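You operate a simulated robot arm through the tools that you are given. There is no shell and no other tool. Be economical: measure what you need, move in short steps, check, and stop when the job is done.

The job below is to be done with a simulated robot arm. You get a single attempt, and the scene is never put back.

## Task
The grey plug tripped the breaker. Pull it out, reset and test the breaker.
Fine: switch three off first, lay the plug on the plug shelf, lift the black lever, press the yellow test button so that the lever drops, then lift it again; switch two ends on.

The check looks at the end state, three seconds after you hand in, the way a careful person would. Anything else that was tipped, shoved, dropped, spilled or broken makes it a failure.

## Robot
A 5-joint arm with a fingered hand on a trunk, on a base that drives. Base frame: it is fixed to the floor where the robot stands at the start and does not move with it; the origin is under the middle of the robot, x ahead of it, y to its left, z up. Lengths are in m, angles in degrees, forces in N, time in s.
With the tool pointing down near the work surface it reaches from about 0.28 to 0.58 m from the robot's upright axis, wherever it stands. Its first joint turns from -115.0 to 115.0 degrees. Places, roughly: black breaker lever [0.6, 0.1, 1.4]; blue socket [0.6, 0.2, 1.2]; grey plug (5x6x13 cm) [0.6, 0.2, 1.2]; plug shelf [0.6, 0.3, 0.9]; socket three switch [0.5, 0.1, 1.2]; socket two switch [0.5, 0.4, 1.2]; switch box [0.6, 0.4, 1.3]; yellow test button [0.6, 0.1, 1.4]. The tool tilts only in the upright plane through the base axis and itself; it spins freely about its own axis. Payload 2.9 kg.
The tool frame sits at the grasp point between the pads (the TCP): z along the fingers, y along the line on which they close. The tips reach 0.022 m beyond it. The gripper opens to 0.124 m. The gripper's body begins 0.06 m behind the TCP. The gripper is a hand of 3 fingers: y runs from the thumb to the fingers, the wrist lies at [0, 0, -0.218] in the tool frame.
Orientation is that of the tool frame in the base frame, as a unit quaternion [x, y, z, w]. With the fingers straight down and closing along the base's y, the tool's x points along the base's -x, its y along +y and its z along -z.

## Interface
- The arm moves only by the tool nudge_tool. Its argument "targets" is a list that holds one entry, the list of rows, each a list of 6 numbers: the shift along the tool's x, y, z in units of 40 mm (1.0 is 40 mm), then the turn, a rotation vector about the tool's x, y, z in units of 6 degrees (1.0 is 6 degrees). In form: [[[tx, ty, tz, wx, wy, wz], ...]]. A call has 1 to 8 rows; each row shifts and turns the commanded pose from where the row before left it, along the tool's axes as they then stand. A call with a number of a shift or a turn outside -1 to 1 is refused whole. Rows are played at 5 a second. More than 0.05 m and 8.6 degrees between two rows, and nothing of the call is played. A pose out of reach is approached as far as the arm can. The call stops where the force on the tool passes 90 N (or 10 N more than at its start, if that is more) or the arm is blocked; 0.2 s more then pass. In this call time passes only in rows, and 0.2 s behind the last. It gives the time, the measured TCP pose, the force on the tool (base axes), the opening and the grip force at its end, in the units of the frame above (readings bear some noise), with the torque about the TCP (base axes, N m) and any sound that the robot's microphone picked up.
- Cameras (640 x 400 px; columns grow to the right, rows downward): "scene" is now at [0.006, 0.157, 1.81]; the picture's right is [0.18, -0.98, 0.00], its down [-0.81, -0.15, -0.57] and it looks along [0.56, 0.10, -0.82] (base axes); focal length 283 px, centre (320, 200). "wrist" rides on the gripper at [0.064, -0.037, -0.075] in the tool frame; the picture's right is [0.50, 0.87, 0.00], its down [-0.62, 0.36, -0.70] and it looks along [-0.61, 0.35, 0.71] (tool axes); focal length 230 px, centre (320, 200). There is no depth. A picture from a camera that has moved, and an enlarged one, comes with that camera's place and axes in the base frame and with its lens. The place of the scene camera against the robot may be out by one fixed shift of up to 0.012 m in any direction.
- camera(camera): a new picture of that camera. It takes no simulated time.
- lift_body(by): slides the trunk up (or, below 0, down) by that many m; the arm and the scene camera ride with it, the base frame stays. It gives what a move gives, with no picture.
- base_move(legs): drives the robot by 1 to 6 legs, each [ahead, left, turn to the left] in m, m and degrees, along the robot's own axes; the way and the turn of a leg run together, so that a leg with both is an arc; at most 1.5 m and 180 degrees a leg. The arm and the cameras ride along, it lands a little off, and it stops where it bumps. It gives what a move gives.
- move_fingers(finger1, finger2, thumb_bend): sets how far each is bent, from 0 (flat) to 1 (curled in); at 0.3 the hand is open as for a grip, at 0.7 the pads meet at the TCP. One left out holds its place. A second passes; each finger stops where it meets its share of the squeeze, and holds until it gets a number again. It is the only way to open and close the hand. It gives what a move gives, with no picture; readings hold the bend of each and the force on the fingers (four entries, about 0 where the hand has none), thumb and palm.
- pan_tilt(pan, tilt): turns the head with the scene camera to pan (to the left, within 155 degrees either way) and tilt (down, from -29 to 69), counted from straight ahead of the robot. It gives what a move gives.
- enlarge(camera, box): a new picture of the part [left, top, right, bottom] of that camera's present view, enlarged. It takes no simulated time.
- hand_in(): hands the job in; it is judged then, once.

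Work in short steps. Places have to be worked out from the pictures, the camera data and where the tool is seen: move nearer, look again, correct. Check each grasp and each placing, and mend what went wrong. You have 120 turns and 82 pictures in all, those below and enlarged ones among them. Open the gripper and draw the arm clear of the work before you hand the job in, unless the task says otherwise; then end with one line.

The tools are called after "Emit:" as name(argument=value, ...) on one line, values as JSON. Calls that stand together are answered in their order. nudge_tool: Moves the arm, as the interface text tells. Its arguments: {"type":"object","properties":{"targets":{"type":"array","items":{"type":"array","items":{"type":"array","items":{"type":"number"}}}}},"required":["targets"]} The other tools are called the same way: lift_body (by) slides the trunk up or down; move_fingers (finger1, finger2, thumb_bend) moves the fingers one by one; base_move (legs) drives the base; pan_tilt (pan, tilt) turns the head that bears the scene camera; camera (camera) takes a picture; enlarge (camera, box) takes an enlarged picture of a part of a camera's view; hand_in () hands the job in.

At the start:

```text
t: 0.0
tool_pos: [0.3032, 0.2351, 0.9993]
orientation: [0.0, 1.0, 0.0, 0.0]
force: [-0.7, 0.3, 0.5]
torque: [-0.02, 0.01, -0.04]
opening: 0.1236
grip_force: 0.0
shape: jaw
bend: [0.3, 0.3, 0.3]
finger forces: [0.1, 0.0, 0.1, 0.1, 0.0, 0.0]
trunk travel left (down, up): [-0.925, 0.065]
robot x, y, heading: [-0.0021, -0.0003, 0.2]
head pan, tilt: [10.5, 55.1]
```

scene: 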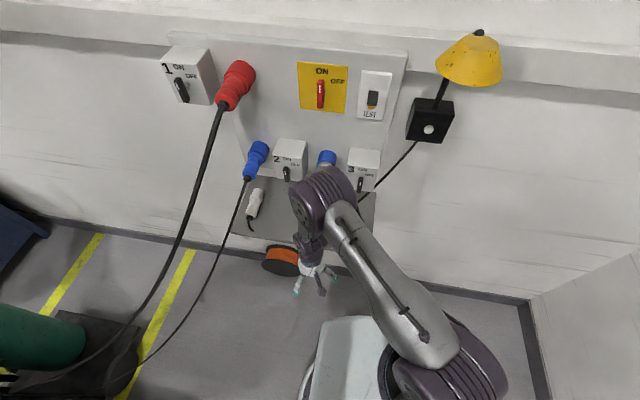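
wrist: 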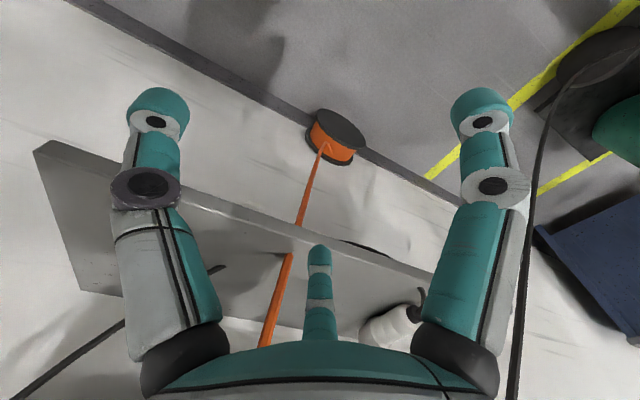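

The arm hides the middle of the panel in the first picture; I turn the head to look at the panel more squarely.

Emit:
pan_tilt(pan=10, tilt=42)

Emit:
camera(camera="scene")

Emit:
enlarge(camera="scene", box=[220, 120, 460, 270])

```text
t: 0.8
tool_pos: [0.3047, 0.2351, 1.0006]
orientation: [0.0, 1.0, -0.001, 0.0]
force: [-0.8, -0.7, -0.3]
torque: [0.04, 0.02, 0.01]
opening: 0.1238
grip_force: 0.0
shape: jaw
bend: [0.3, 0.3, 0.3]
finger forces: [0.0, 0.0, 0.0, 0.1, 0.0, 0.1]
trunk travel left (down, up): [-0.925, 0.065]
robot x, y, heading: [-0.001, -0.0018, 0.3]
head pan, tilt: [10.0, 42.0]
```

```text
79 pictures are left
camera scene: at [0.0175, 0.1585, 1.8278], right [0.17, -0.98, 0.0], down [-0.66, -0.12, -0.74], along [0.73, 0.13, -0.67], focal length 283 px, centre (320, 200)
```

scene: 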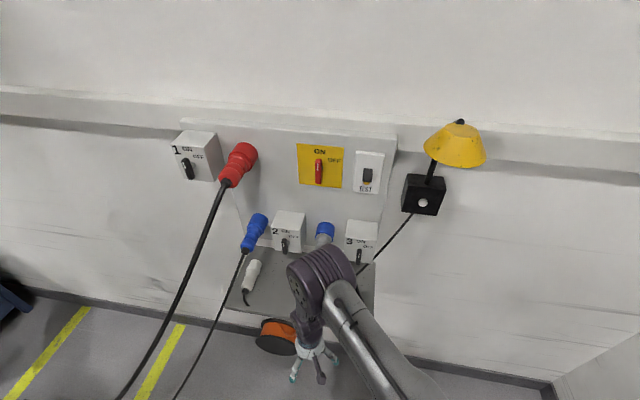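

```text
2.67 times, centred on (340, 195) of scene
camera zoom: at [0.0175, 0.1585, 1.8278], right [0.17, -0.98, 0.0], down [-0.66, -0.12, -0.74], along [0.73, 0.13, -0.67], focal length 754 px, centre (267, 213)
```

zoom: 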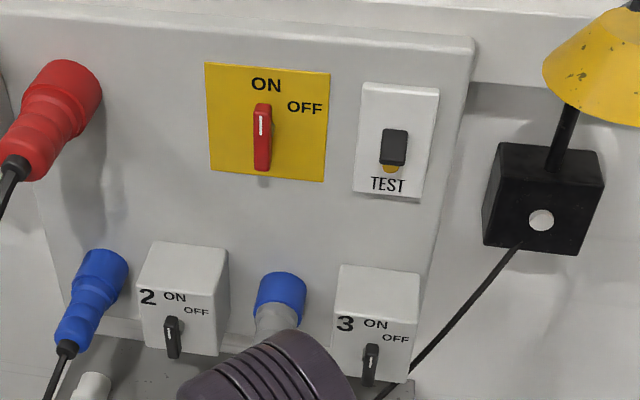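

Switches 2 and 3 both look upright (ON), and the grey plug sits behind the elbow in the middle blue socket. I put switch 3 and the lever near y≈0.14, so I back the base off and shift it to y≈0.14, which lets the tool point square at the wall.

Emit:
base_move(legs=[[-0.15, 0, 0], [0, 0.14, 0]])

Emit:
nudge_tool(targets=[[[0, -1, 0, 0, 0, 0], [0, -1, 0, 0, 0, 0], [0, -1, 0, 0, 0, 0], [0, -1, 0, 0, 0, 0], [0, -1, 0, 0, 0, 0], [0, -0.9, 0, 0, 0, 0]]])

Emit:
camera(camera="scene")

```text
t: 3.1
tool_pos: [0.1526, 0.3757, 0.9991]
orientation: [0.001, 1.0, 0.001, 0.0]
force: [0.2, -0.7, 0.5]
torque: [-0.01, 0.01, -0.01]
opening: 0.1239
grip_force: 0.1
shape: jaw
bend: [0.3, 0.3, 0.3]
finger forces: [0.1, 0.1, 0.0, 0.1, 0.0, 0.0]
trunk travel left (down, up): [-0.925, 0.065]
robot x, y, heading: [-0.151, 0.1423, 0.1]
head pan, tilt: [10.0, 42.0]
```

```text
t: 4.5
tool_pos: [0.1526, 0.1399, 0.9987]
orientation: [0.001, 1.0, 0.001, 0.0]
force: [0.6, 0.0, 0.1]
torque: [0.07, -0.01, -0.03]
opening: 0.1241
grip_force: 0.1
shape: jaw
bend: [0.3, 0.3, 0.3]
finger forces: [0.1, 0.0, 0.0, 0.0, 0.0, 0.0]
trunk travel left (down, up): [-0.925, 0.065]
robot x, y, heading: [-0.1492, 0.1447, -0.2]
head pan, tilt: [10.0, 42.0]
```

```text
77 pictures are left
camera scene: at [-0.1332, 0.2984, 1.8281], right [0.17, -0.99, 0.0], down [-0.66, -0.11, -0.74], along [0.73, 0.13, -0.67], focal length 283 px, centre (320, 200)
```

scene: 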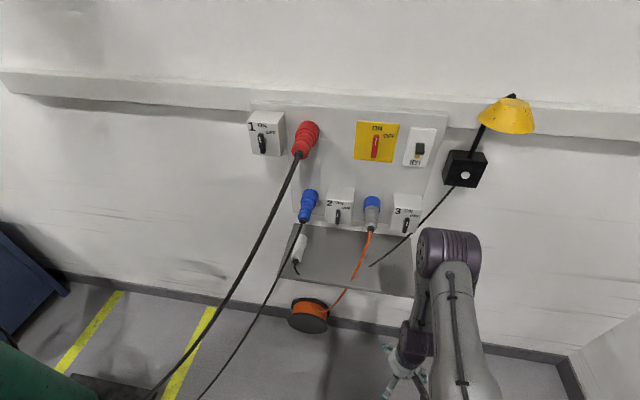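

Now the whole panel is clear; I enlarge to triangulate against the earlier camera place.

Emit:
enlarge(camera="scene", box=[280, 100, 460, 212])

Emit:
enlarge(camera="scene", box=[270, 170, 450, 282])

```text
3.56 times, centred on (370, 156) of scene
camera zoom: at [-0.1332, 0.2984, 1.8281], right [0.17, -0.99, 0.0], down [-0.66, -0.11, -0.74], along [0.73, 0.13, -0.67], focal length 1005 px, centre (142, 356)
```

zoom: 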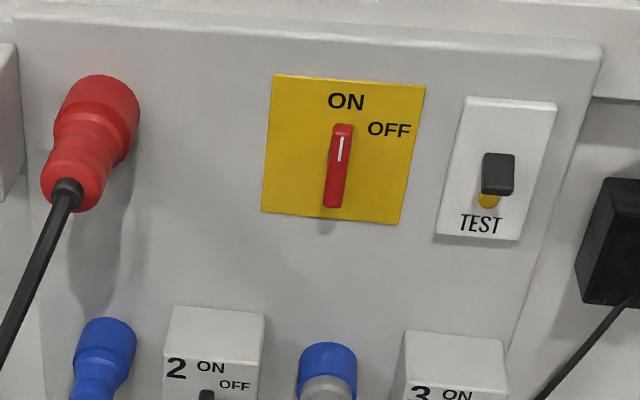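

```text
3.56 times, centred on (360, 226) of scene
camera zoom: at [-0.1332, 0.2984, 1.8281], right [0.17, -0.99, 0.0], down [-0.66, -0.11, -0.74], along [0.73, 0.13, -0.67], focal length 1005 px, centre (178, 108)
```

zoom: 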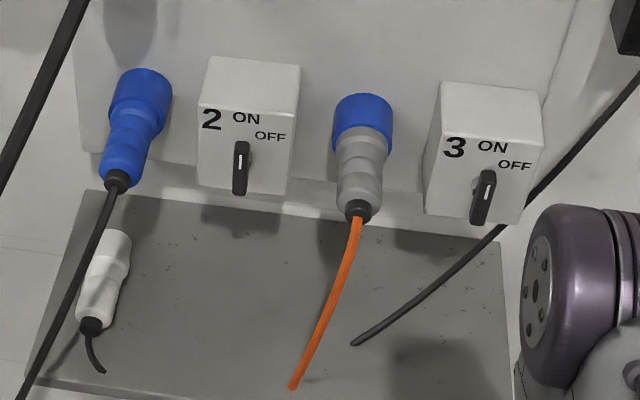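

Triangulation gives switch-3 knob ≈(0.537,0.133,1.15), lever ≈(0.60,0.139,1.397), plug y≈0.24. I bring the tool forward and begin pitching it horizontal.

Emit:
nudge_tool(targets=[[[-1, 0, -0.5, 0, 0, 0], [-1, 0, -0.5, 0, 0, 0], [-1, 0, -0.5, 0, 0, 0], [-1, 0, -0.5, 0, 0, 0], [-1, 0, -0.5, 0, 0, 0], [0, 0, 0, 0, -1, 0], [0, 0, 0, 0, -1, 0], [0, 0, 0, 0, -1, 0]]])

Emit:
nudge_tool(targets=[[[0, 0, 0, 0, -1, 0], [0, 0, 0, 0, -1, 0], [0, 0, 0, 0, -1, 0], [0, 0, 0, 0, -1, 0], [0, 0, 0, 0, -1, 0], [0, 0, 0, 0, -1, 0], [0, 0, 0, 0, -1, 0], [0, 0, 0, 0, -1, 0]]])

Emit:
nudge_tool(targets=[[[0, 0, 0, 0, -1, 0], [0, 0, 0, 0, -1, 0], [0, 0, 0, 0, -1, 0], [0, 0, 0, 0, -1, 0], [0, 0, 0, 0, 0, 1], [0, 0, 0, 0, 0, 1]]])

```text
t: 6.3
tool_pos: [0.3532, 0.1407, 1.0994]
orientation: [0.001, 0.988, 0.001, 0.157]
force: [0.9, -1.1, 0.0]
torque: [-0.01, -0.02, 0.01]
opening: 0.1242
grip_force: 0.1
shape: jaw
bend: [0.3, 0.3, 0.3]
finger forces: [0.0, 0.2, 0.0, 0.1, 0.0, 0.0]
trunk travel left (down, up): [-0.925, 0.065]
robot x, y, heading: [-0.1487, 0.1433, -0.1]
head pan, tilt: [10.0, 42.0]
```

```text
t: 8.1
tool_pos: [0.3524, 0.1412, 1.1016]
orientation: [0.001, 0.838, -0.001, 0.545]
force: [-1.1, -0.6, -0.2]
torque: [-0.03, 0.01, 0.01]
opening: 0.1239
grip_force: 0.3
shape: jaw
bend: [0.3, 0.3, 0.3]
finger forces: [0.1, 0.0, 0.1, 0.0, 0.1, 0.0]
trunk travel left (down, up): [-0.925, 0.065]
robot x, y, heading: [-0.152, 0.1375, -0.3]
head pan, tilt: [10.0, 42.0]
```

```text
t: 9.5
tool_pos: [0.3532, 0.1426, 1.0998]
orientation: [0.075, 0.703, 0.073, 0.703]
force: [-0.4, 0.5, 0.3]
torque: [0.0, 0.02, -0.01]
opening: 0.1239
grip_force: 0.1
shape: jaw
bend: [0.3, 0.3, 0.3]
finger forces: [0.0, 0.0, 0.0, 0.0, 0.1, 0.1]
trunk travel left (down, up): [-0.925, 0.065]
robot x, y, heading: [-0.1517, 0.1442, -0.1]
head pan, tilt: [10.0, 42.0]
```

Horizontal works. I finish spinning by 180° so the wrist camera ends up on top (28 rows left).

Emit:
nudge_tool(targets=[[[0, 0, 0, 0, 0, 1], [0, 0, 0, 0, 0, 1], [0, 0, 0, 0, 0, 1], [0, 0, 0, 0, 0, 1], [0, 0, 0, 0, 0, 1], [0, 0, 0, 0, 0, 1], [0, 0, 0, 0, 0, 1], [0, 0, 0, 0, 0, 1]]])

Emit:
nudge_tool(targets=[[[0, 0, 0, 0, 0, 1], [0, 0, 0, 0, 0, 1], [0, 0, 0, 0, 0, 1], [0, 0, 0, 0, 0, 1], [0, 0, 0, 0, 0, 1], [0, 0, 0, 0, 0, 1], [0, 0, 0, 0, 0, 1], [0, 0, 0, 0, 0, 1]]])

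Emit:
nudge_tool(targets=[[[0, 0, 0, 0, 0, 1], [0, 0, 0, 0, 0, 1], [0, 0, 0, 0, 0, 1], [0, 0, 0, 0, 0, 1], [0, 0, 0, 0, 0, 1], [0, 0, 0, 0, 0, 1], [0, 0, 0, 0, 0, 1], [0, 0, 0, 0, 0, 1]]])

Emit:
nudge_tool(targets=[[[0, 0, 0, 0, 0, 1], [0, 0, 0, 0, 0, 1], [0, 0, 0, 0, 0, 1], [0, 0, 0, 0, 0, 1]]])

Emit:
camera(camera="wrist")

Emit:
camera(camera="scene")

```text
t: 11.3
tool_pos: [0.3522, 0.1415, 1.0996]
orientation: [0.355, 0.612, 0.353, 0.613]
force: [0.3, 0.4, 0.0]
torque: [0.01, 0.01, 0.01]
opening: 0.124
grip_force: 0.1
shape: jaw
bend: [0.3, 0.3, 0.3]
finger forces: [0.0, 0.0, 0.0, 0.0, 0.0, 0.0]
trunk travel left (down, up): [-0.925, 0.065]
robot x, y, heading: [-0.1514, 0.1412, 0.3]
head pan, tilt: [10.0, 42.0]
```

```text
t: 13.1
tool_pos: [0.3525, 0.1406, 1.1002]
orientation: [0.573, 0.414, 0.572, 0.416]
force: [0.1, -0.2, -0.2]
torque: [-0.01, -0.02, 0.01]
opening: 0.1237
grip_force: 0.1
shape: jaw
bend: [0.3, 0.3, 0.3]
finger forces: [0.0, 0.0, 0.0, 0.0, 0.0, 0.0]
trunk travel left (down, up): [-0.925, 0.065]
robot x, y, heading: [-0.1484, 0.1405, -0.0]
head pan, tilt: [10.0, 42.0]
```

```text
t: 14.9
tool_pos: [0.3537, 0.141, 1.1008]
orientation: [0.692, 0.145, 0.691, 0.147]
force: [-0.2, -0.7, -1.1]
torque: [-0.01, 0.01, 0.01]
opening: 0.1237
grip_force: 0.0
shape: jaw
bend: [0.3, 0.3, 0.3]
finger forces: [0.1, 0.1, 0.1, 0.0, 0.1, 0.1]
trunk travel left (down, up): [-0.925, 0.065]
robot x, y, heading: [-0.1498, 0.1419, -0.0]
head pan, tilt: [10.0, 42.0]
```

```text
t: 15.9
tool_pos: [0.3535, 0.1408, 1.0995]
orientation: [0.707, -0.001, 0.707, 0.001]
force: [-0.1, 0.0, 0.3]
torque: [0.02, -0.01, 0.02]
opening: 0.124
grip_force: 0.1
shape: jaw
bend: [0.3, 0.3, 0.3]
finger forces: [0.0, 0.0, 0.0, 0.0, 0.0, 0.1]
trunk travel left (down, up): [-0.925, 0.065]
robot x, y, heading: [-0.1507, 0.1431, 0.0]
head pan, tilt: [10.0, 42.0]
```

```text
74 pictures are left
camera wrist: at [0.2773, 0.178, 1.1633], right [0.0, -0.87, 0.5], down [-0.7, -0.35, -0.62], along [0.71, -0.35, -0.61], focal length 230 px, centre (320, 200)
```

wrist: 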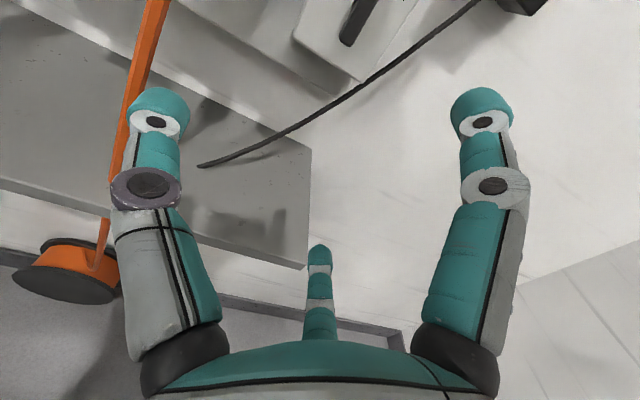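

```text
73 pictures are left
camera scene: at [-0.133, 0.3009, 1.8279], right [0.17, -0.99, 0.0], down [-0.66, -0.12, -0.74], along [0.73, 0.13, -0.67], focal length 283 px, centre (320, 200)
```

scene: 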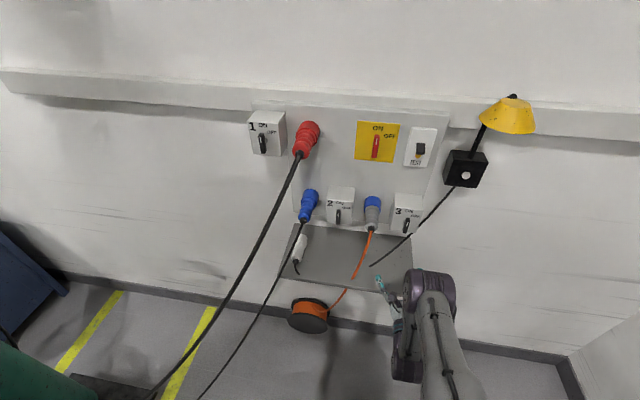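

The tool is level with the camera on top. I rise to z≈1.15 and partially close the hand to learn how it closes, then look.

Emit:
nudge_tool(targets=[[[1, 0, 0, 0, 0, 0], [0.25, 0.2, 0, 0, 0, 0]]])

Emit:
move_fingers(finger1=0.6, finger2=0.6, thumb_bend=0.6)

Emit:
camera(camera="wrist")

```text
t: 16.5
tool_pos: [0.3562, 0.1397, 1.1498]
orientation: [0.708, -0.004, 0.706, 0.003]
force: [0.1, -0.1, 0.6]
torque: [-0.04, 0.0, 0.0]
opening: 0.124
grip_force: 0.0
shape: jaw
bend: [0.3, 0.3, 0.3]
finger forces: [0.0, 0.0, 0.0, 0.1, 0.1, 0.1]
out of reach, approached as far as the arm can: row 2
trunk travel left (down, up): [-0.925, 0.065]
robot x, y, heading: [-0.1503, 0.1407, 0.1]
head pan, tilt: [10.0, 42.0]
```

```text
t: 17.5
tool_pos: [0.356, 0.1394, 1.1502]
orientation: [0.707, -0.003, 0.708, 0.003]
force: [0.4, -0.1, 0.4]
torque: [0.01, -0.02, 0.01]
opening: 0.023
grip_force: 0.0
shape: fingers
bend: [0.6, 0.6, 0.6]
finger forces: [0.0, 0.1, 0.0, 0.1, 0.0, 0.0]
trunk travel left (down, up): [-0.925, 0.065]
robot x, y, heading: [-0.1495, 0.143, -0.2]
head pan, tilt: [10.0, 42.0]
```

```text
72 pictures are left
camera wrist: at [0.2812, 0.176, 1.2128], right [-0.01, -0.87, 0.5], down [-0.7, -0.35, -0.62], along [0.71, -0.36, -0.61], focal length 230 px, centre (320, 200)
```

wrist: 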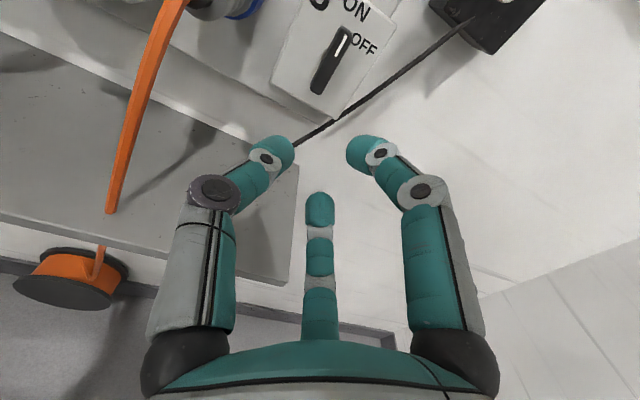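

The TCP projects at the wrist image centre, and fingers converge there with a ~0.04 vertical spread. Wrist and scene rays meet at knob ≈(0.52,0.137,1.168). I open a bit more, raise 18 mm and advance to x≈0.46.

Emit:
move_fingers(finger1=0.48, finger2=0.48, thumb_bend=0.48)

Emit:
nudge_tool(targets=[[[0.45, 0, 0, 0, 0, 0], [0, 0, 0.9, 0, 0, 0], [0, 0, 0.9, 0, 0, 0], [0, 0, 0.8, 0, 0, 0]]])

Emit:
camera(camera="wrist")

Emit:
enlarge(camera="scene", box=[330, 170, 450, 245])

```text
t: 18.5
tool_pos: [0.3558, 0.138, 1.1511]
orientation: [0.707, -0.003, 0.707, 0.003]
force: [0.1, 0.0, -0.5]
torque: [-0.01, -0.05, 0.01]
opening: 0.0545
grip_force: 0.1
shape: fingers
bend: [0.48, 0.48, 0.48]
finger forces: [0.1, 0.0, 0.1, 0.0, 0.0, 0.0]
trunk travel left (down, up): [-0.925, 0.065]
robot x, y, heading: [-0.1528, 0.143, -0.2]
head pan, tilt: [10.0, 42.0]
```

```text
t: 19.5
tool_pos: [0.46, 0.1402, 1.1682]
orientation: [0.707, -0.002, 0.707, 0.002]
force: [0.1, -0.9, 0.4]
torque: [-0.01, -0.02, -0.01]
opening: 0.0546
grip_force: 0.0
shape: fingers
bend: [0.48, 0.48, 0.48]
finger forces: [0.1, 0.0, 0.0, 0.0, 0.0, 0.0]
trunk travel left (down, up): [-0.925, 0.065]
robot x, y, heading: [-0.1524, 0.1436, -0.3]
head pan, tilt: [10.0, 42.0]
```

```text
71 pictures are left
camera wrist: at [0.3853, 0.177, 1.2313], right [0.0, -0.87, 0.5], down [-0.7, -0.35, -0.62], along [0.71, -0.35, -0.61], focal length 230 px, centre (320, 200)
```

wrist: 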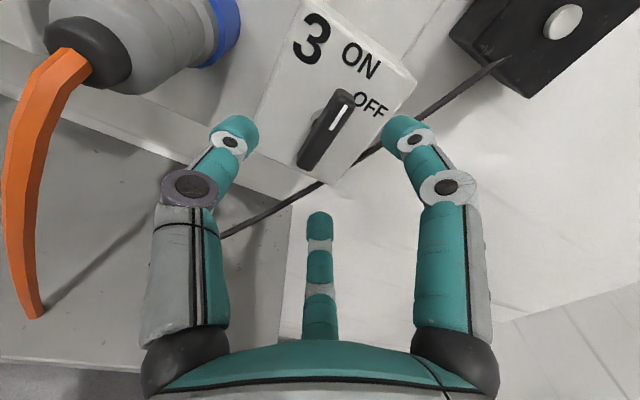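

```text
5.33 times, centred on (390, 208) of scene
camera zoom: at [-0.1326, 0.301, 1.8279], right [0.17, -0.99, 0.0], down [-0.66, -0.12, -0.74], along [0.73, 0.13, -0.67], focal length 1507 px, centre (-53, 160)
```

zoom: 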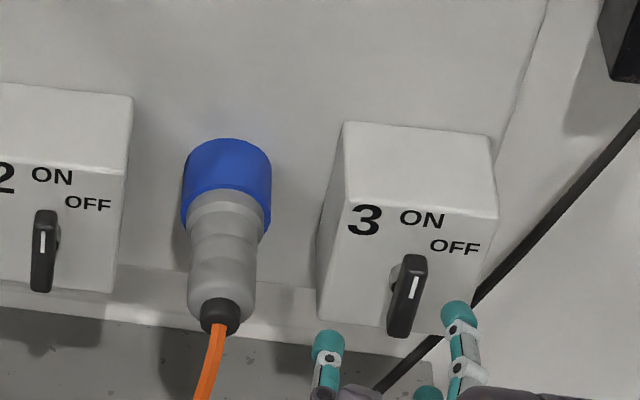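

The knob sits between the fingers, at ≈(0.53,0.134,1.167). I advance to x≈0.50 with a tiny shift right and look again.

Emit:
nudge_tool(targets=[[[0, 0.08, 0.5, 0, 0, 0], [0, 0, 0.5, 0, 0, 0]]])

Emit:
camera(camera="wrist")

Emit:
enlarge(camera="scene", box=[330, 170, 450, 245])

```text
t: 20.1
tool_pos: [0.5016, 0.1369, 1.169]
orientation: [0.707, -0.004, 0.707, 0.004]
force: [0.3, 0.4, 0.1]
torque: [0.0, 0.02, -0.03]
opening: 0.0548
grip_force: 0.0
shape: fingers
bend: [0.48, 0.48, 0.48]
finger forces: [0.0, 0.0, 0.1, 0.0, 0.0, 0.0]
trunk travel left (down, up): [-0.925, 0.065]
robot x, y, heading: [-0.1506, 0.1425, 0.1]
head pan, tilt: [10.0, 42.0]
```

```text
69 pictures are left
camera wrist: at [0.4264, 0.1746, 1.2319], right [-0.01, -0.87, 0.5], down [-0.7, -0.35, -0.62], along [0.71, -0.36, -0.61], focal length 230 px, centre (320, 200)
```

wrist: 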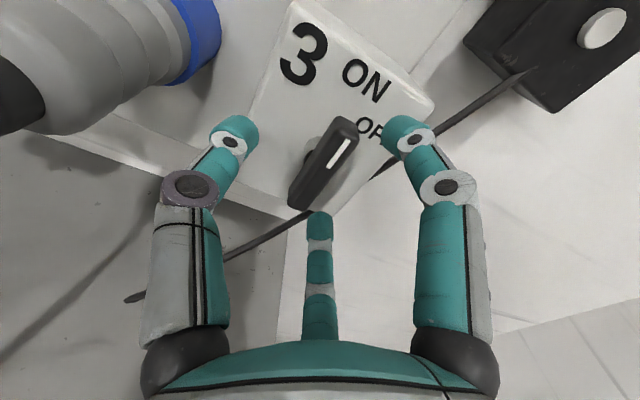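

```text
5.33 times, centred on (390, 208) of scene
camera zoom: at [-0.1324, 0.301, 1.8279], right [0.17, -0.99, 0.0], down [-0.66, -0.12, -0.74], along [0.73, 0.13, -0.67], focal length 1507 px, centre (-53, 160)
```

zoom: 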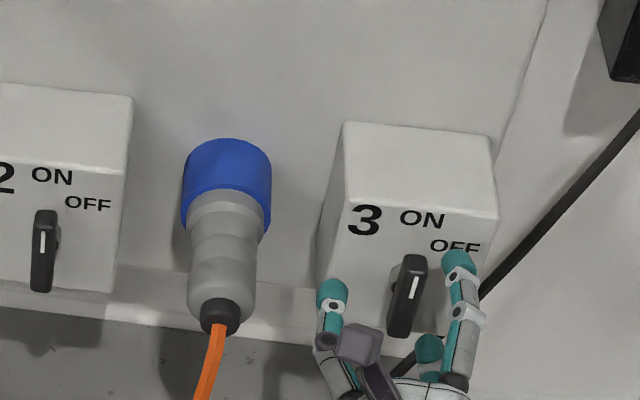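

Alignment in y and z looks right; ridge is still ~2 cm ahead of the TCP. Advance 20 mm more.

Emit:
nudge_tool(targets=[[[0, 0, 0.25, 0, 0, 0], [0, 0, 0.25, 0, 0, 0]]])

Emit:
camera(camera="wrist")

```text
t: 20.7
tool_pos: [0.5202, 0.1371, 1.1678]
orientation: [0.707, -0.003, 0.707, 0.003]
force: [-0.8, 0.1, 0.6]
torque: [0.01, 0.02, -0.02]
opening: 0.0547
grip_force: 0.1
shape: fingers
bend: [0.48, 0.48, 0.48]
finger forces: [0.0, 0.0, 0.0, 0.1, 0.0, 0.0]
trunk travel left (down, up): [-0.925, 0.065]
robot x, y, heading: [-0.1461, 0.1431, -0.0]
head pan, tilt: [10.0, 42.0]
```

```text
67 pictures are left
camera wrist: at [0.446, 0.1742, 1.2318], right [-0.01, -0.87, 0.5], down [-0.7, -0.35, -0.62], along [0.71, -0.36, -0.61], focal length 230 px, centre (320, 200)
```

wrist: 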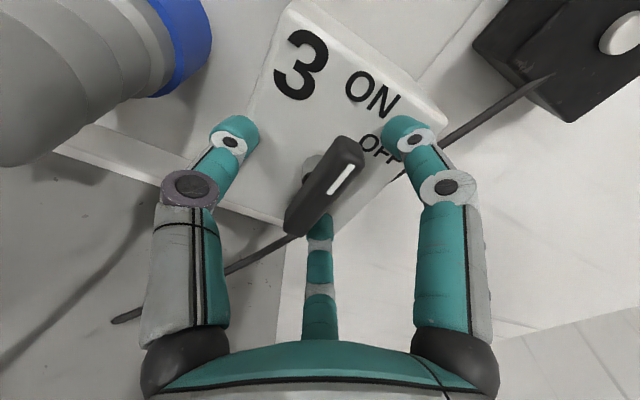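

The ridge is now between the fingertips; I close the hand on it.

Emit:
move_fingers(finger1=0.7, finger2=0.7, thumb_bend=0.7)

Emit:
camera(camera="wrist")

```text
t: 21.7
tool_pos: [0.5204, 0.134, 1.1688]
orientation: [0.707, -0.003, 0.707, 0.003]
force: [4.4, -7.3, 1.6]
torque: [0.01, -0.03, -0.12]
opening: 0.0131
grip_force: 8.6
shape: fingers
bend: [0.62, 0.62, 0.67]
finger forces: [6.4, 6.6, 0.0, 0.1, 5.1, 0.0]
trunk travel left (down, up): [-0.925, 0.065]
robot x, y, heading: [-0.1528, 0.1427, 0.0]
head pan, tilt: [10.0, 42.0]
```

```text
66 pictures are left
camera wrist: at [0.4462, 0.1718, 1.2317], right [-0.01, -0.87, 0.5], down [-0.71, -0.35, -0.62], along [0.71, -0.36, -0.61], focal length 230 px, centre (320, 200)
```

wrist: 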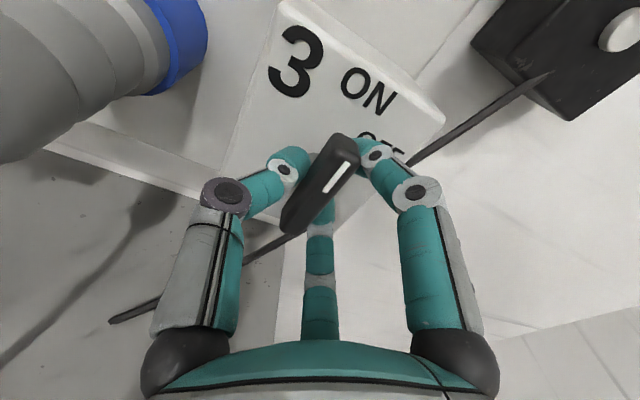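

All three fingers hold the ridge. I turn clockwise (toward OFF) 48° and check.

Emit:
nudge_tool(targets=[[[0, 0, 0, 0, 0, 1], [0, 0, 0, 0, 0, 1], [0, 0, 0, 0, 0, 1], [0, 0, 0, 0, 0, 1], [0, 0, 0, 0, 0, 1], [0, 0, 0, 0, 0, 1], [0, 0, 0, 0, 0, 1], [0, 0, 0, 0, 0, 1]]])

Emit:
enlarge(camera="scene", box=[330, 170, 450, 245])

Emit:
camera(camera="wrist")

```text
t: 23.5
tool_pos: [0.5201, 0.1325, 1.166]
orientation: [0.645, -0.293, 0.646, -0.285]
force: [2.0, -12.1, -6.5]
torque: [-0.06, 0.07, -0.19]
opening: 0.0128
grip_force: 11.7
shape: fingers
bend: [0.62, 0.62, 0.67]
finger forces: [7.2, 10.7, 0.1, 0.0, 4.6, 0.1]
trunk travel left (down, up): [-0.925, 0.065]
robot x, y, heading: [-0.15, 0.1455, -0.2]
head pan, tilt: [10.0, 42.0]
```

```text
5.33 times, centred on (390, 208) of scene
camera zoom: at [-0.1303, 0.2957, 1.8283], right [0.17, -0.99, 0.0], down [-0.66, -0.11, -0.74], along [0.73, 0.13, -0.67], focal length 1507 px, centre (-53, 160)
```

zoom: 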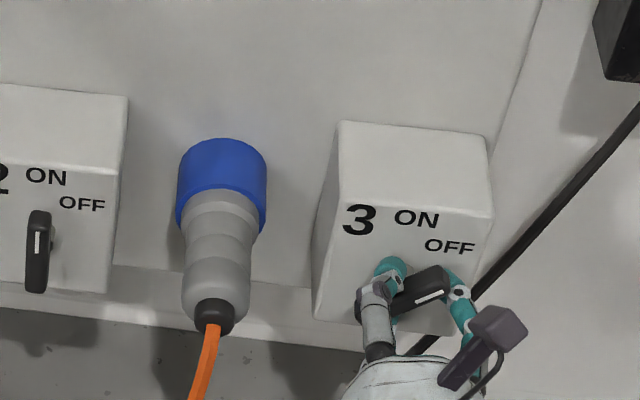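

```text
64 pictures are left
camera wrist: at [0.446, 0.1105, 1.2358], right [-0.01, -0.95, -0.31], down [-0.7, 0.23, -0.67], along [0.71, 0.21, -0.67], focal length 230 px, centre (320, 200)
```

wrist: 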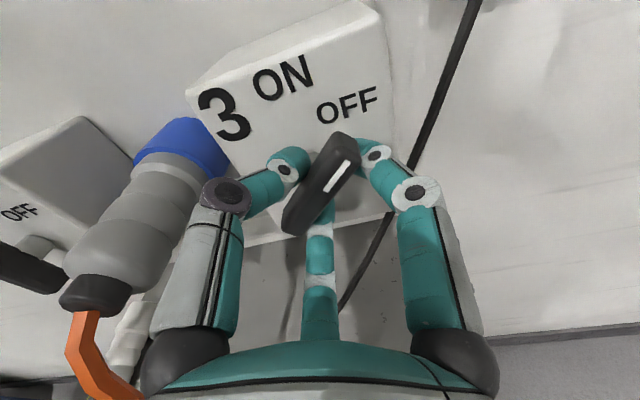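

The knob turns with the hand (48°). Continue another 24° watching the torque for the end stop.

Emit:
nudge_tool(targets=[[[0, 0, 0, 0, 0, 1], [0, 0, 0, 0, 0, 1], [0, 0, 0, 0, 0, 1], [0, 0, 0, 0, 0, 1]]])

Emit:
camera(camera="wrist")

```text
t: 24.5
tool_pos: [0.5218, 0.1335, 1.1642]
orientation: [0.57, -0.421, 0.571, -0.413]
force: [-0.1, -12.1, -15.0]
torque: [-0.04, 0.25, -0.27]
opening: 0.0135
grip_force: 12.7
shape: fingers
bend: [0.62, 0.62, 0.67]
finger forces: [9.4, 11.8, 0.0, 0.0, 4.0, 0.1]
trunk travel left (down, up): [-0.925, 0.065]
robot x, y, heading: [-0.1521, 0.1454, -0.0]
head pan, tilt: [10.0, 42.0]
```

```text
63 pictures are left
camera wrist: at [0.4466, 0.0849, 1.2194], right [-0.01, -0.74, -0.67], down [-0.7, 0.49, -0.52], along [0.71, 0.47, -0.52], focal length 230 px, centre (320, 200)
```

wrist: 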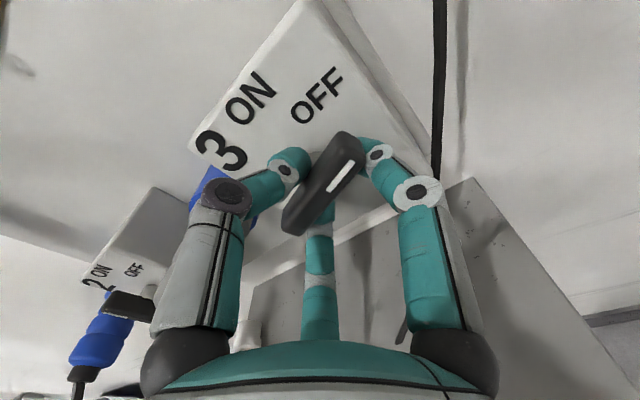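

Still turning, no hard stop. Another 18° to reach 90°, with a small downward relief.

Emit:
nudge_tool(targets=[[[0, 0.1, 0, 0, 0, 1], [0, 0, 0, 0, 0, 1], [0, 0, 0, 0, 0, 1]]])

Emit:
enlarge(camera="scene", box=[330, 170, 450, 245])

```text
t: 25.3
tool_pos: [0.5216, 0.1372, 1.1635]
orientation: [0.53, -0.469, 0.532, -0.465]
force: [4.0, -7.9, -6.3]
torque: [0.05, 0.09, -0.12]
opening: 0.0136
grip_force: 9.2
shape: fingers
bend: [0.62, 0.65, 0.66]
finger forces: [5.7, 6.8, 0.0, 0.0, 5.5, 0.0]
out of reach, approached as far as the arm can: row 2, 3
trunk travel left (down, up): [-0.925, 0.065]
robot x, y, heading: [-0.1483, 0.1429, -0.0]
head pan, tilt: [10.0, 42.0]
```

```text
5.33 times, centred on (390, 208) of scene
camera zoom: at [-0.1297, 0.2975, 1.8282], right [0.17, -0.99, 0.0], down [-0.66, -0.11, -0.74], along [0.73, 0.13, -0.67], focal length 1507 px, centre (-53, 160)
```

zoom: 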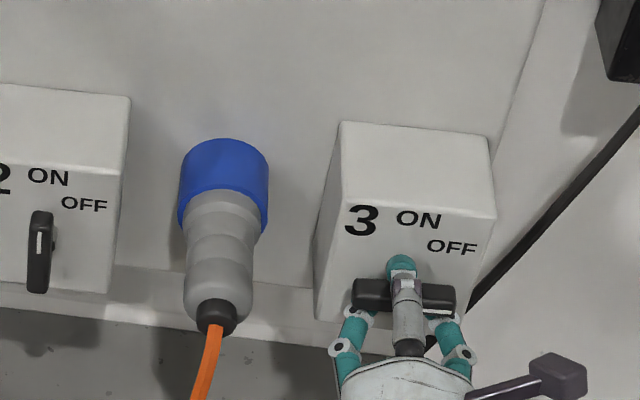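

The ridge reads ~83° and looks horizontal, at OFF. I open the fingers and check that it stays.

Emit:
move_fingers(finger1=0.45, finger2=0.45, thumb_bend=0.45)

Emit:
nudge_tool(targets=[[[0, 0, -1, 0, 0, 0], [0, 0, -1, 0, 0, 0], [0, 0, 0, 0, 0, -1], [0, 0, 0, 0, 0, -1]]])

Emit:
enlarge(camera="scene", box=[330, 170, 450, 245])

```text
t: 26.3
tool_pos: [0.5199, 0.1392, 1.1646]
orientation: [0.531, -0.467, 0.533, -0.464]
force: [-0.2, 0.0, 0.0]
torque: [-0.03, 0.0, 0.0]
opening: 0.0631
grip_force: 0.1
shape: fingers
bend: [0.45, 0.45, 0.45]
finger forces: [0.0, 0.0, 0.0, 0.0, 0.0, 0.0]
trunk travel left (down, up): [-0.925, 0.065]
robot x, y, heading: [-0.1484, 0.1411, -0.0]
head pan, tilt: [10.0, 42.0]
```

```text
t: 27.3
tool_pos: [0.4378, 0.1373, 1.1647]
orientation: [0.576, -0.409, 0.579, -0.406]
force: [0.4, 0.0, -0.1]
torque: [-0.02, 0.01, -0.04]
opening: 0.0631
grip_force: 0.1
shape: fingers
bend: [0.45, 0.45, 0.45]
finger forces: [0.1, 0.1, 0.1, 0.1, 0.0, 0.0]
trunk travel left (down, up): [-0.925, 0.065]
robot x, y, heading: [-0.1493, 0.1439, 0.2]
head pan, tilt: [10.0, 42.0]
```

```text
5.33 times, centred on (390, 208) of scene
camera zoom: at [-0.1334, 0.3009, 1.8279], right [0.17, -0.99, 0.0], down [-0.66, -0.12, -0.74], along [0.73, 0.13, -0.67], focal length 1507 px, centre (-53, 160)
```

zoom: 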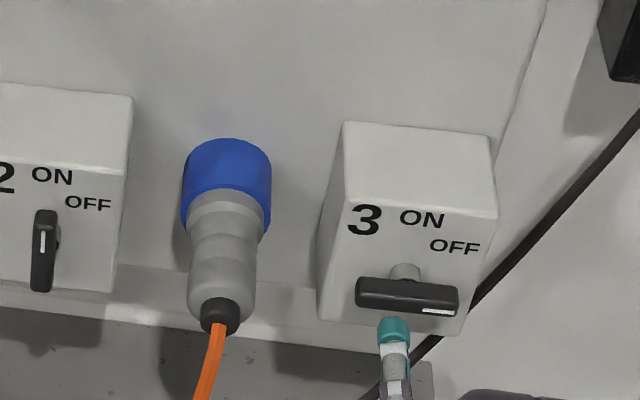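

Switch 3 is OFF. Next is the plug: its cable end triangulates to ≈(0.487,0.245,1.165). I retract, spin the camera back on top, and shift the base left to y≈0.247.

Emit:
nudge_tool(targets=[[[0, 0, -1, 0, 0, -1], [0, 0, -1, 0, 0, -1], [0, 0, 0, 0, 0, -1], [0, 0, 0, 0, 0, -1], [0, 0, 0, 0, 0, -1], [0, 0, 0, 0, 0, -1], [0, 0, 0, 0, 0, -1], [0, 0, 0, 0, 0, -1]]])

Emit:
nudge_tool(targets=[[[0, 0, 0, 0, 0, -1], [0, 0, 0, 0, 0, -1], [0, 0, 0, 0, 0, -1], [0, 0, 0, 0, 0, -1]]])

Emit:
base_move(legs=[[0, 0.105, 0]])

Emit:
camera(camera="wrist")

Emit:
enlarge(camera="scene", box=[310, 170, 470, 270])

```text
t: 29.1
tool_pos: [0.3585, 0.1402, 1.1639]
orientation: [0.693, -0.139, 0.694, -0.136]
force: [-0.2, 0.2, 0.3]
torque: [0.03, -0.01, -0.01]
opening: 0.0633
grip_force: 0.0
shape: fingers
bend: [0.45, 0.45, 0.45]
finger forces: [0.1, 0.1, 0.1, 0.0, 0.0, 0.0]
trunk travel left (down, up): [-0.925, 0.065]
robot x, y, heading: [-0.1531, 0.1435, -0.5]
head pan, tilt: [10.0, 42.0]
```

```text
t: 30.1
tool_pos: [0.359, 0.1397, 1.1637]
orientation: [0.707, 0.008, 0.707, 0.012]
force: [-0.1, -0.1, -0.3]
torque: [0.01, -0.01, -0.03]
opening: 0.0632
grip_force: 0.0
shape: fingers
bend: [0.45, 0.45, 0.45]
finger forces: [0.0, 0.0, 0.0, 0.0, 0.0, 0.0]
trunk travel left (down, up): [-0.925, 0.065]
robot x, y, heading: [-0.1499, 0.142, -0.2]
head pan, tilt: [10.0, 42.0]
```

```text
t: 31.2
tool_pos: [0.3599, 0.2443, 1.1633]
orientation: [0.707, 0.006, 0.707, 0.013]
force: [-0.3, 0.1, -0.3]
torque: [0.05, -0.02, -0.02]
opening: 0.0632
grip_force: 0.0
shape: fingers
bend: [0.45, 0.45, 0.45]
finger forces: [0.0, 0.1, 0.0, 0.0, 0.1, 0.0]
trunk travel left (down, up): [-0.925, 0.065]
robot x, y, heading: [-0.1507, 0.2472, -0.2]
head pan, tilt: [10.0, 42.0]
```

```text
60 pictures are left
camera wrist: at [0.2851, 0.2832, 1.2261], right [0.0, -0.85, 0.52], down [-0.7, -0.37, -0.61], along [0.71, -0.37, -0.6], focal length 230 px, centre (320, 200)
```

wrist: 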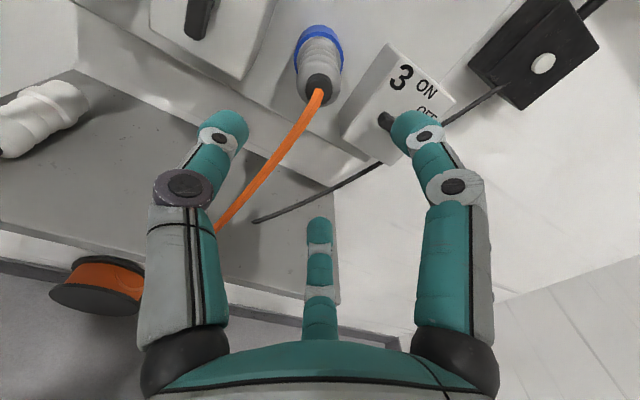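

```text
4.00 times, centred on (390, 220) of scene
camera zoom: at [-0.1328, 0.4051, 1.828], right [0.17, -0.99, 0.0], down [-0.66, -0.11, -0.74], along [0.73, 0.13, -0.67], focal length 1130 px, centre (40, 120)
```

zoom: 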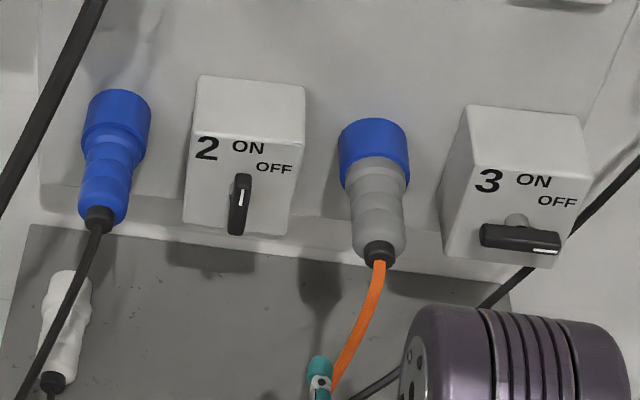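

Plug axis ≈ y 0.249, z≈1.172, nearly level, grey body from x≈0.49 to 0.55. I open wider and approach to TCP x≈0.47, then look.

Emit:
move_fingers(finger1=0.36, finger2=0.36, thumb_bend=0.36)

Emit:
nudge_tool(targets=[[[0.2, -0.1, 0.5, 0, 0, -0.2], [0, 0, 0.9, 0, 0, 0], [0, 0, 0.9, 0, 0, 0], [0, 0, 0.5, 0, 0, 0]]])

Emit:
camera(camera="wrist")

Emit:
enlarge(camera="scene", box=[310, 170, 470, 270])

```text
t: 32.2
tool_pos: [0.3609, 0.2453, 1.1646]
orientation: [0.707, 0.006, 0.707, 0.012]
force: [-0.4, -0.4, 0.2]
torque: [0.02, -0.03, 0.01]
opening: 0.0875
grip_force: 0.1
shape: fingers
bend: [0.36, 0.36, 0.36]
finger forces: [0.0, 0.0, 0.1, 0.0, 0.0, 0.1]
trunk travel left (down, up): [-0.925, 0.065]
robot x, y, heading: [-0.1491, 0.2471, 0.0]
head pan, tilt: [10.0, 42.0]
```

```text
t: 33.2
tool_pos: [0.4718, 0.2463, 1.1733]
orientation: [0.707, 0.016, 0.707, 0.016]
force: [0.1, 1.5, 0.4]
torque: [0.01, -0.03, 0.01]
opening: 0.0879
grip_force: 0.0
shape: fingers
bend: [0.36, 0.36, 0.36]
finger forces: [0.1, 0.1, 0.0, 0.0, 0.0, 0.0]
trunk travel left (down, up): [-0.925, 0.065]
robot x, y, heading: [-0.1511, 0.2432, -0.2]
head pan, tilt: [10.0, 42.0]
```

```text
58 pictures are left
camera wrist: at [0.3964, 0.287, 1.2337], right [0.0, -0.84, 0.54], down [-0.7, -0.39, -0.6], along [0.71, -0.38, -0.59], focal length 230 px, centre (320, 200)
```

wrist: 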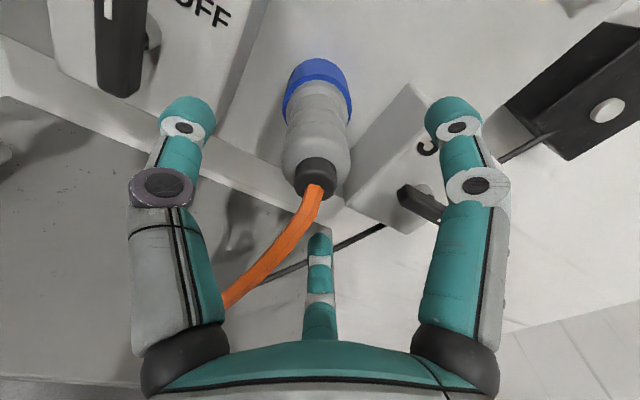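

```text
4.00 times, centred on (390, 220) of scene
camera zoom: at [-0.1324, 0.4058, 1.8279], right [0.17, -0.99, 0.0], down [-0.66, -0.11, -0.74], along [0.73, 0.13, -0.67], focal length 1130 px, centre (40, 120)
```

zoom: 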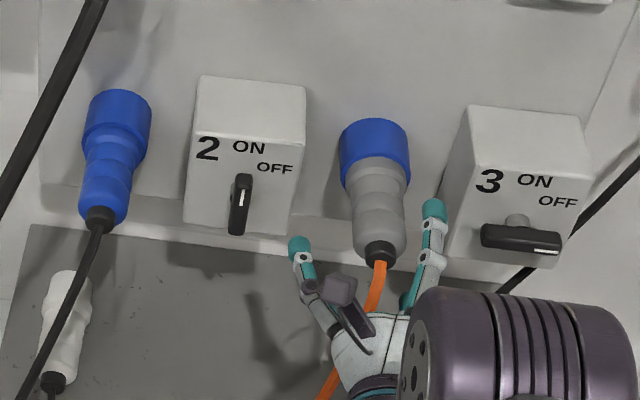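

The plug lies between the fingers and centred. Advance to x≈0.512 and look before closing.

Emit:
nudge_tool(targets=[[[0, 0, 0.5, 0, 0, -0.4], [0.05, 0, 0.5, 0, 0, 0]]])

Emit:
camera(camera="wrist")

Emit:
enlarge(camera="scene", box=[310, 170, 470, 270])

```text
t: 33.8
tool_pos: [0.5129, 0.2471, 1.1739]
orientation: [0.707, 0.031, 0.706, 0.033]
force: [-0.6, -0.1, -0.3]
torque: [-0.03, 0.0, 0.0]
opening: 0.0878
grip_force: 0.1
shape: fingers
bend: [0.36, 0.36, 0.36]
finger forces: [0.0, 0.1, 0.0, 0.1, 0.0, 0.1]
trunk travel left (down, up): [-0.925, 0.065]
robot x, y, heading: [-0.1484, 0.243, -0.2]
head pan, tilt: [10.0, 42.0]
```

```text
56 pictures are left
camera wrist: at [0.438, 0.2892, 1.2334], right [0.0, -0.82, 0.58], down [-0.7, -0.41, -0.58], along [0.71, -0.4, -0.57], focal length 230 px, centre (320, 200)
```

wrist: 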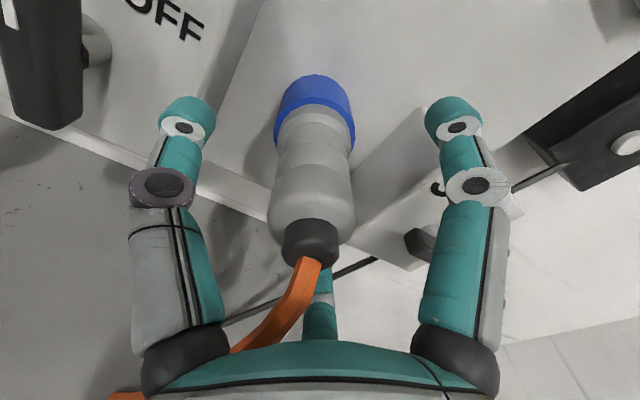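

```text
4.00 times, centred on (390, 220) of scene
camera zoom: at [-0.1322, 0.4058, 1.8279], right [0.17, -0.99, 0.0], down [-0.66, -0.11, -0.74], along [0.73, 0.13, -0.67], focal length 1130 px, centre (40, 120)
```

zoom: 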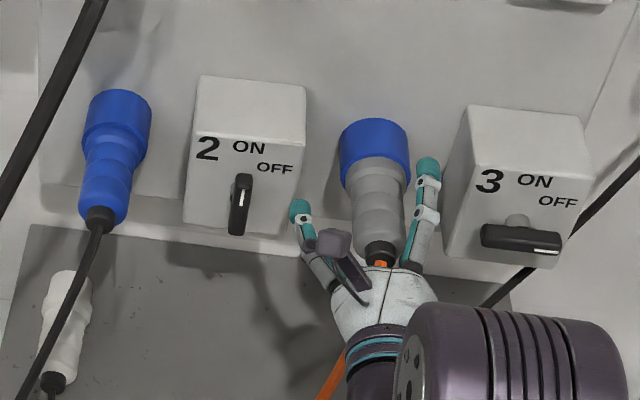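

The grey body is centred on the TCP. I correct the small spin error and close on it.

Emit:
nudge_tool(targets=[[[0, 0, 0, 0, 0, 0.85]]])

Emit:
move_fingers(finger1=0.75, finger2=0.75, thumb_bend=0.75)

Emit:
camera(camera="wrist")

```text
t: 34.2
tool_pos: [0.5122, 0.2479, 1.1729]
orientation: [0.707, 0.0, 0.707, 0.0]
force: [-0.2, 0.1, 0.4]
torque: [0.02, 0.01, -0.02]
opening: 0.0878
grip_force: 0.0
shape: fingers
bend: [0.36, 0.36, 0.36]
finger forces: [0.0, 0.0, 0.1, 0.0, 0.1, 0.1]
trunk travel left (down, up): [-0.925, 0.065]
robot x, y, heading: [-0.1551, 0.2419, -0.2]
head pan, tilt: [10.0, 42.0]
```

```text
t: 35.2
tool_pos: [0.5126, 0.2477, 1.1727]
orientation: [0.707, 0.0, 0.707, 0.001]
force: [1.0, 2.0, 0.3]
torque: [0.06, 0.07, 0.02]
opening: 0.0179
grip_force: 14.8
shape: fingers
bend: [0.63, 0.52, 0.63]
finger forces: [6.5, 9.2, 0.1, 0.0, 13.6, 0.1]
trunk travel left (down, up): [-0.925, 0.065]
robot x, y, heading: [-0.1508, 0.2452, -0.1]
head pan, tilt: [10.0, 42.0]
```

```text
54 pictures are left
camera wrist: at [0.4376, 0.2848, 1.2368], right [0.0, -0.87, 0.5], down [-0.7, -0.36, -0.62], along [0.71, -0.35, -0.61], focal length 230 px, centre (320, 200)
```

wrist: 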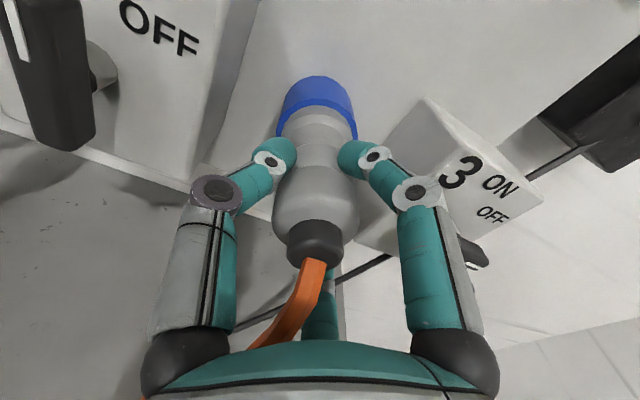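

All three fingers press at the plug's waist, ahead of the bulge, which is good for pulling. Pull straight back.

Emit:
nudge_tool(targets=[[[0, 0, -0.4, 0, 0, 0], [0, 0, -0.4, 0, 0, 0], [0, 0, -0.4, 0, 0, 0], [0, 0, -0.4, 0, 0, 0]]])

Emit:
camera(camera="wrist")

Emit:
enlarge(camera="scene", box=[310, 170, 470, 270])

```text
t: 36.2
tool_pos: [0.4465, 0.247, 1.1738]
orientation: [0.707, 0.0, 0.707, -0.001]
force: [0.2, -0.2, 0.3]
torque: [0.01, 0.04, -0.01]
opening: 0.0158
grip_force: 13.6
shape: fingers
bend: [0.63, 0.52, 0.65]
finger forces: [7.0, 8.9, 0.1, 0.0, 10.9, 0.0]
trunk travel left (down, up): [-0.925, 0.065]
robot x, y, heading: [-0.1498, 0.249, -0.1]
head pan, tilt: [10.0, 42.0]
```

```text
53 pictures are left
camera wrist: at [0.3722, 0.2839, 1.2368], right [0.0, -0.87, 0.5], down [-0.7, -0.36, -0.62], along [0.71, -0.35, -0.61], focal length 230 px, centre (320, 200)
```

wrist: 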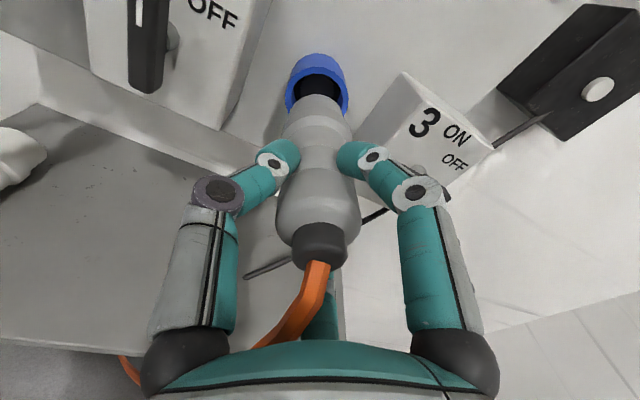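

```text
4.00 times, centred on (390, 220) of scene
camera zoom: at [-0.1335, 0.4056, 1.8279], right [0.17, -0.99, 0.0], down [-0.66, -0.11, -0.74], along [0.73, 0.13, -0.67], focal length 1130 px, centre (40, 120)
```

zoom: 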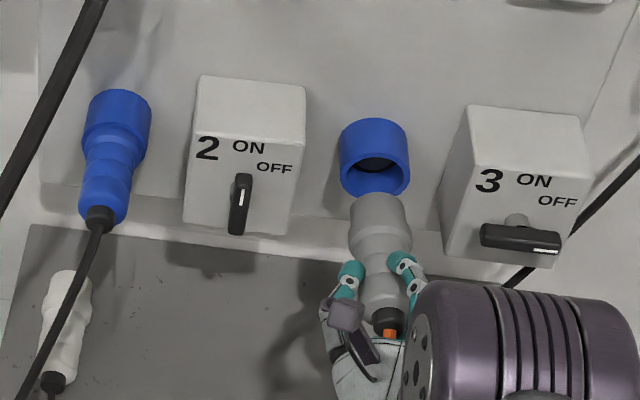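

The plug is out and held firmly. The shelf is about x 0.41–0.71, y 0.05–0.56, z≈0.9, with a white plug at y≈0.51 and a cable end near y≈0.2, so y≈0.33 is free. I back off, move left and lower partway.

Emit:
nudge_tool(targets=[[[0, 0, -0.8, 0, 0, 0], [0, 0, -0.8, 0, 0, 0]]])

Emit:
base_move(legs=[[0, 0.085, 0]])

Emit:
lift_body(by=-0.16)

Emit:
camera(camera="wrist")

Emit:
camera(camera="scene")

```text
t: 36.8
tool_pos: [0.3845, 0.2474, 1.1734]
orientation: [0.707, 0.0, 0.707, 0.0]
force: [0.2, -0.1, -0.4]
torque: [0.01, 0.05, 0.01]
opening: 0.0151
grip_force: 13.2
shape: fingers
bend: [0.63, 0.52, 0.65]
finger forces: [6.8, 9.2, 0.0, 0.1, 11.0, 0.1]
trunk travel left (down, up): [-0.925, 0.065]
robot x, y, heading: [-0.1491, 0.2452, -0.2]
head pan, tilt: [10.0, 42.0]
```

```text
t: 37.9
tool_pos: [0.3858, 0.3306, 1.1718]
orientation: [0.707, 0.0, 0.707, 0.0]
force: [-0.6, 0.6, 0.7]
torque: [-0.01, 0.03, -0.01]
opening: 0.0155
grip_force: 13.9
shape: fingers
bend: [0.63, 0.52, 0.65]
finger forces: [7.0, 9.3, 0.1, 0.1, 10.9, 0.0]
trunk travel left (down, up): [-0.925, 0.065]
robot x, y, heading: [-0.1519, 0.3291, -0.2]
head pan, tilt: [10.0, 42.0]
```

```text
t: 39.8
tool_pos: [0.3857, 0.3303, 1.0127]
orientation: [0.707, -0.002, 0.707, 0.001]
force: [-0.4, -0.3, -0.6]
torque: [0.03, 0.07, 0.02]
opening: 0.0153
grip_force: 14.1
shape: fingers
bend: [0.63, 0.52, 0.65]
finger forces: [6.7, 9.3, 0.1, 0.0, 10.9, 0.0]
trunk travel left (down, up): [-0.765, 0.225]
robot x, y, heading: [-0.1548, 0.3329, -0.2]
head pan, tilt: [10.0, 42.0]
```

```text
51 pictures are left
camera wrist: at [0.3109, 0.3675, 1.0759], right [0.0, -0.87, 0.5], down [-0.7, -0.36, -0.62], along [0.71, -0.35, -0.61], focal length 230 px, centre (320, 200)
```

wrist: 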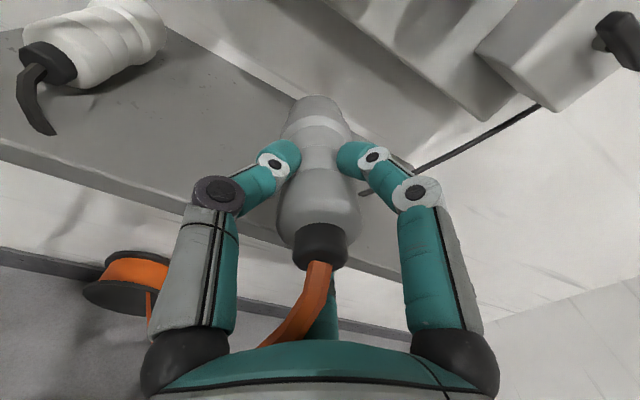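

```text
50 pictures are left
camera scene: at [-0.1322, 0.4898, 1.6679], right [0.17, -0.99, 0.0], down [-0.66, -0.11, -0.74], along [0.73, 0.13, -0.67], focal length 283 px, centre (320, 200)
```

scene: 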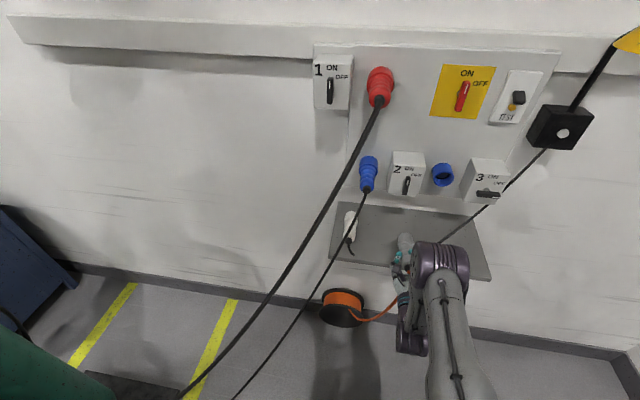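

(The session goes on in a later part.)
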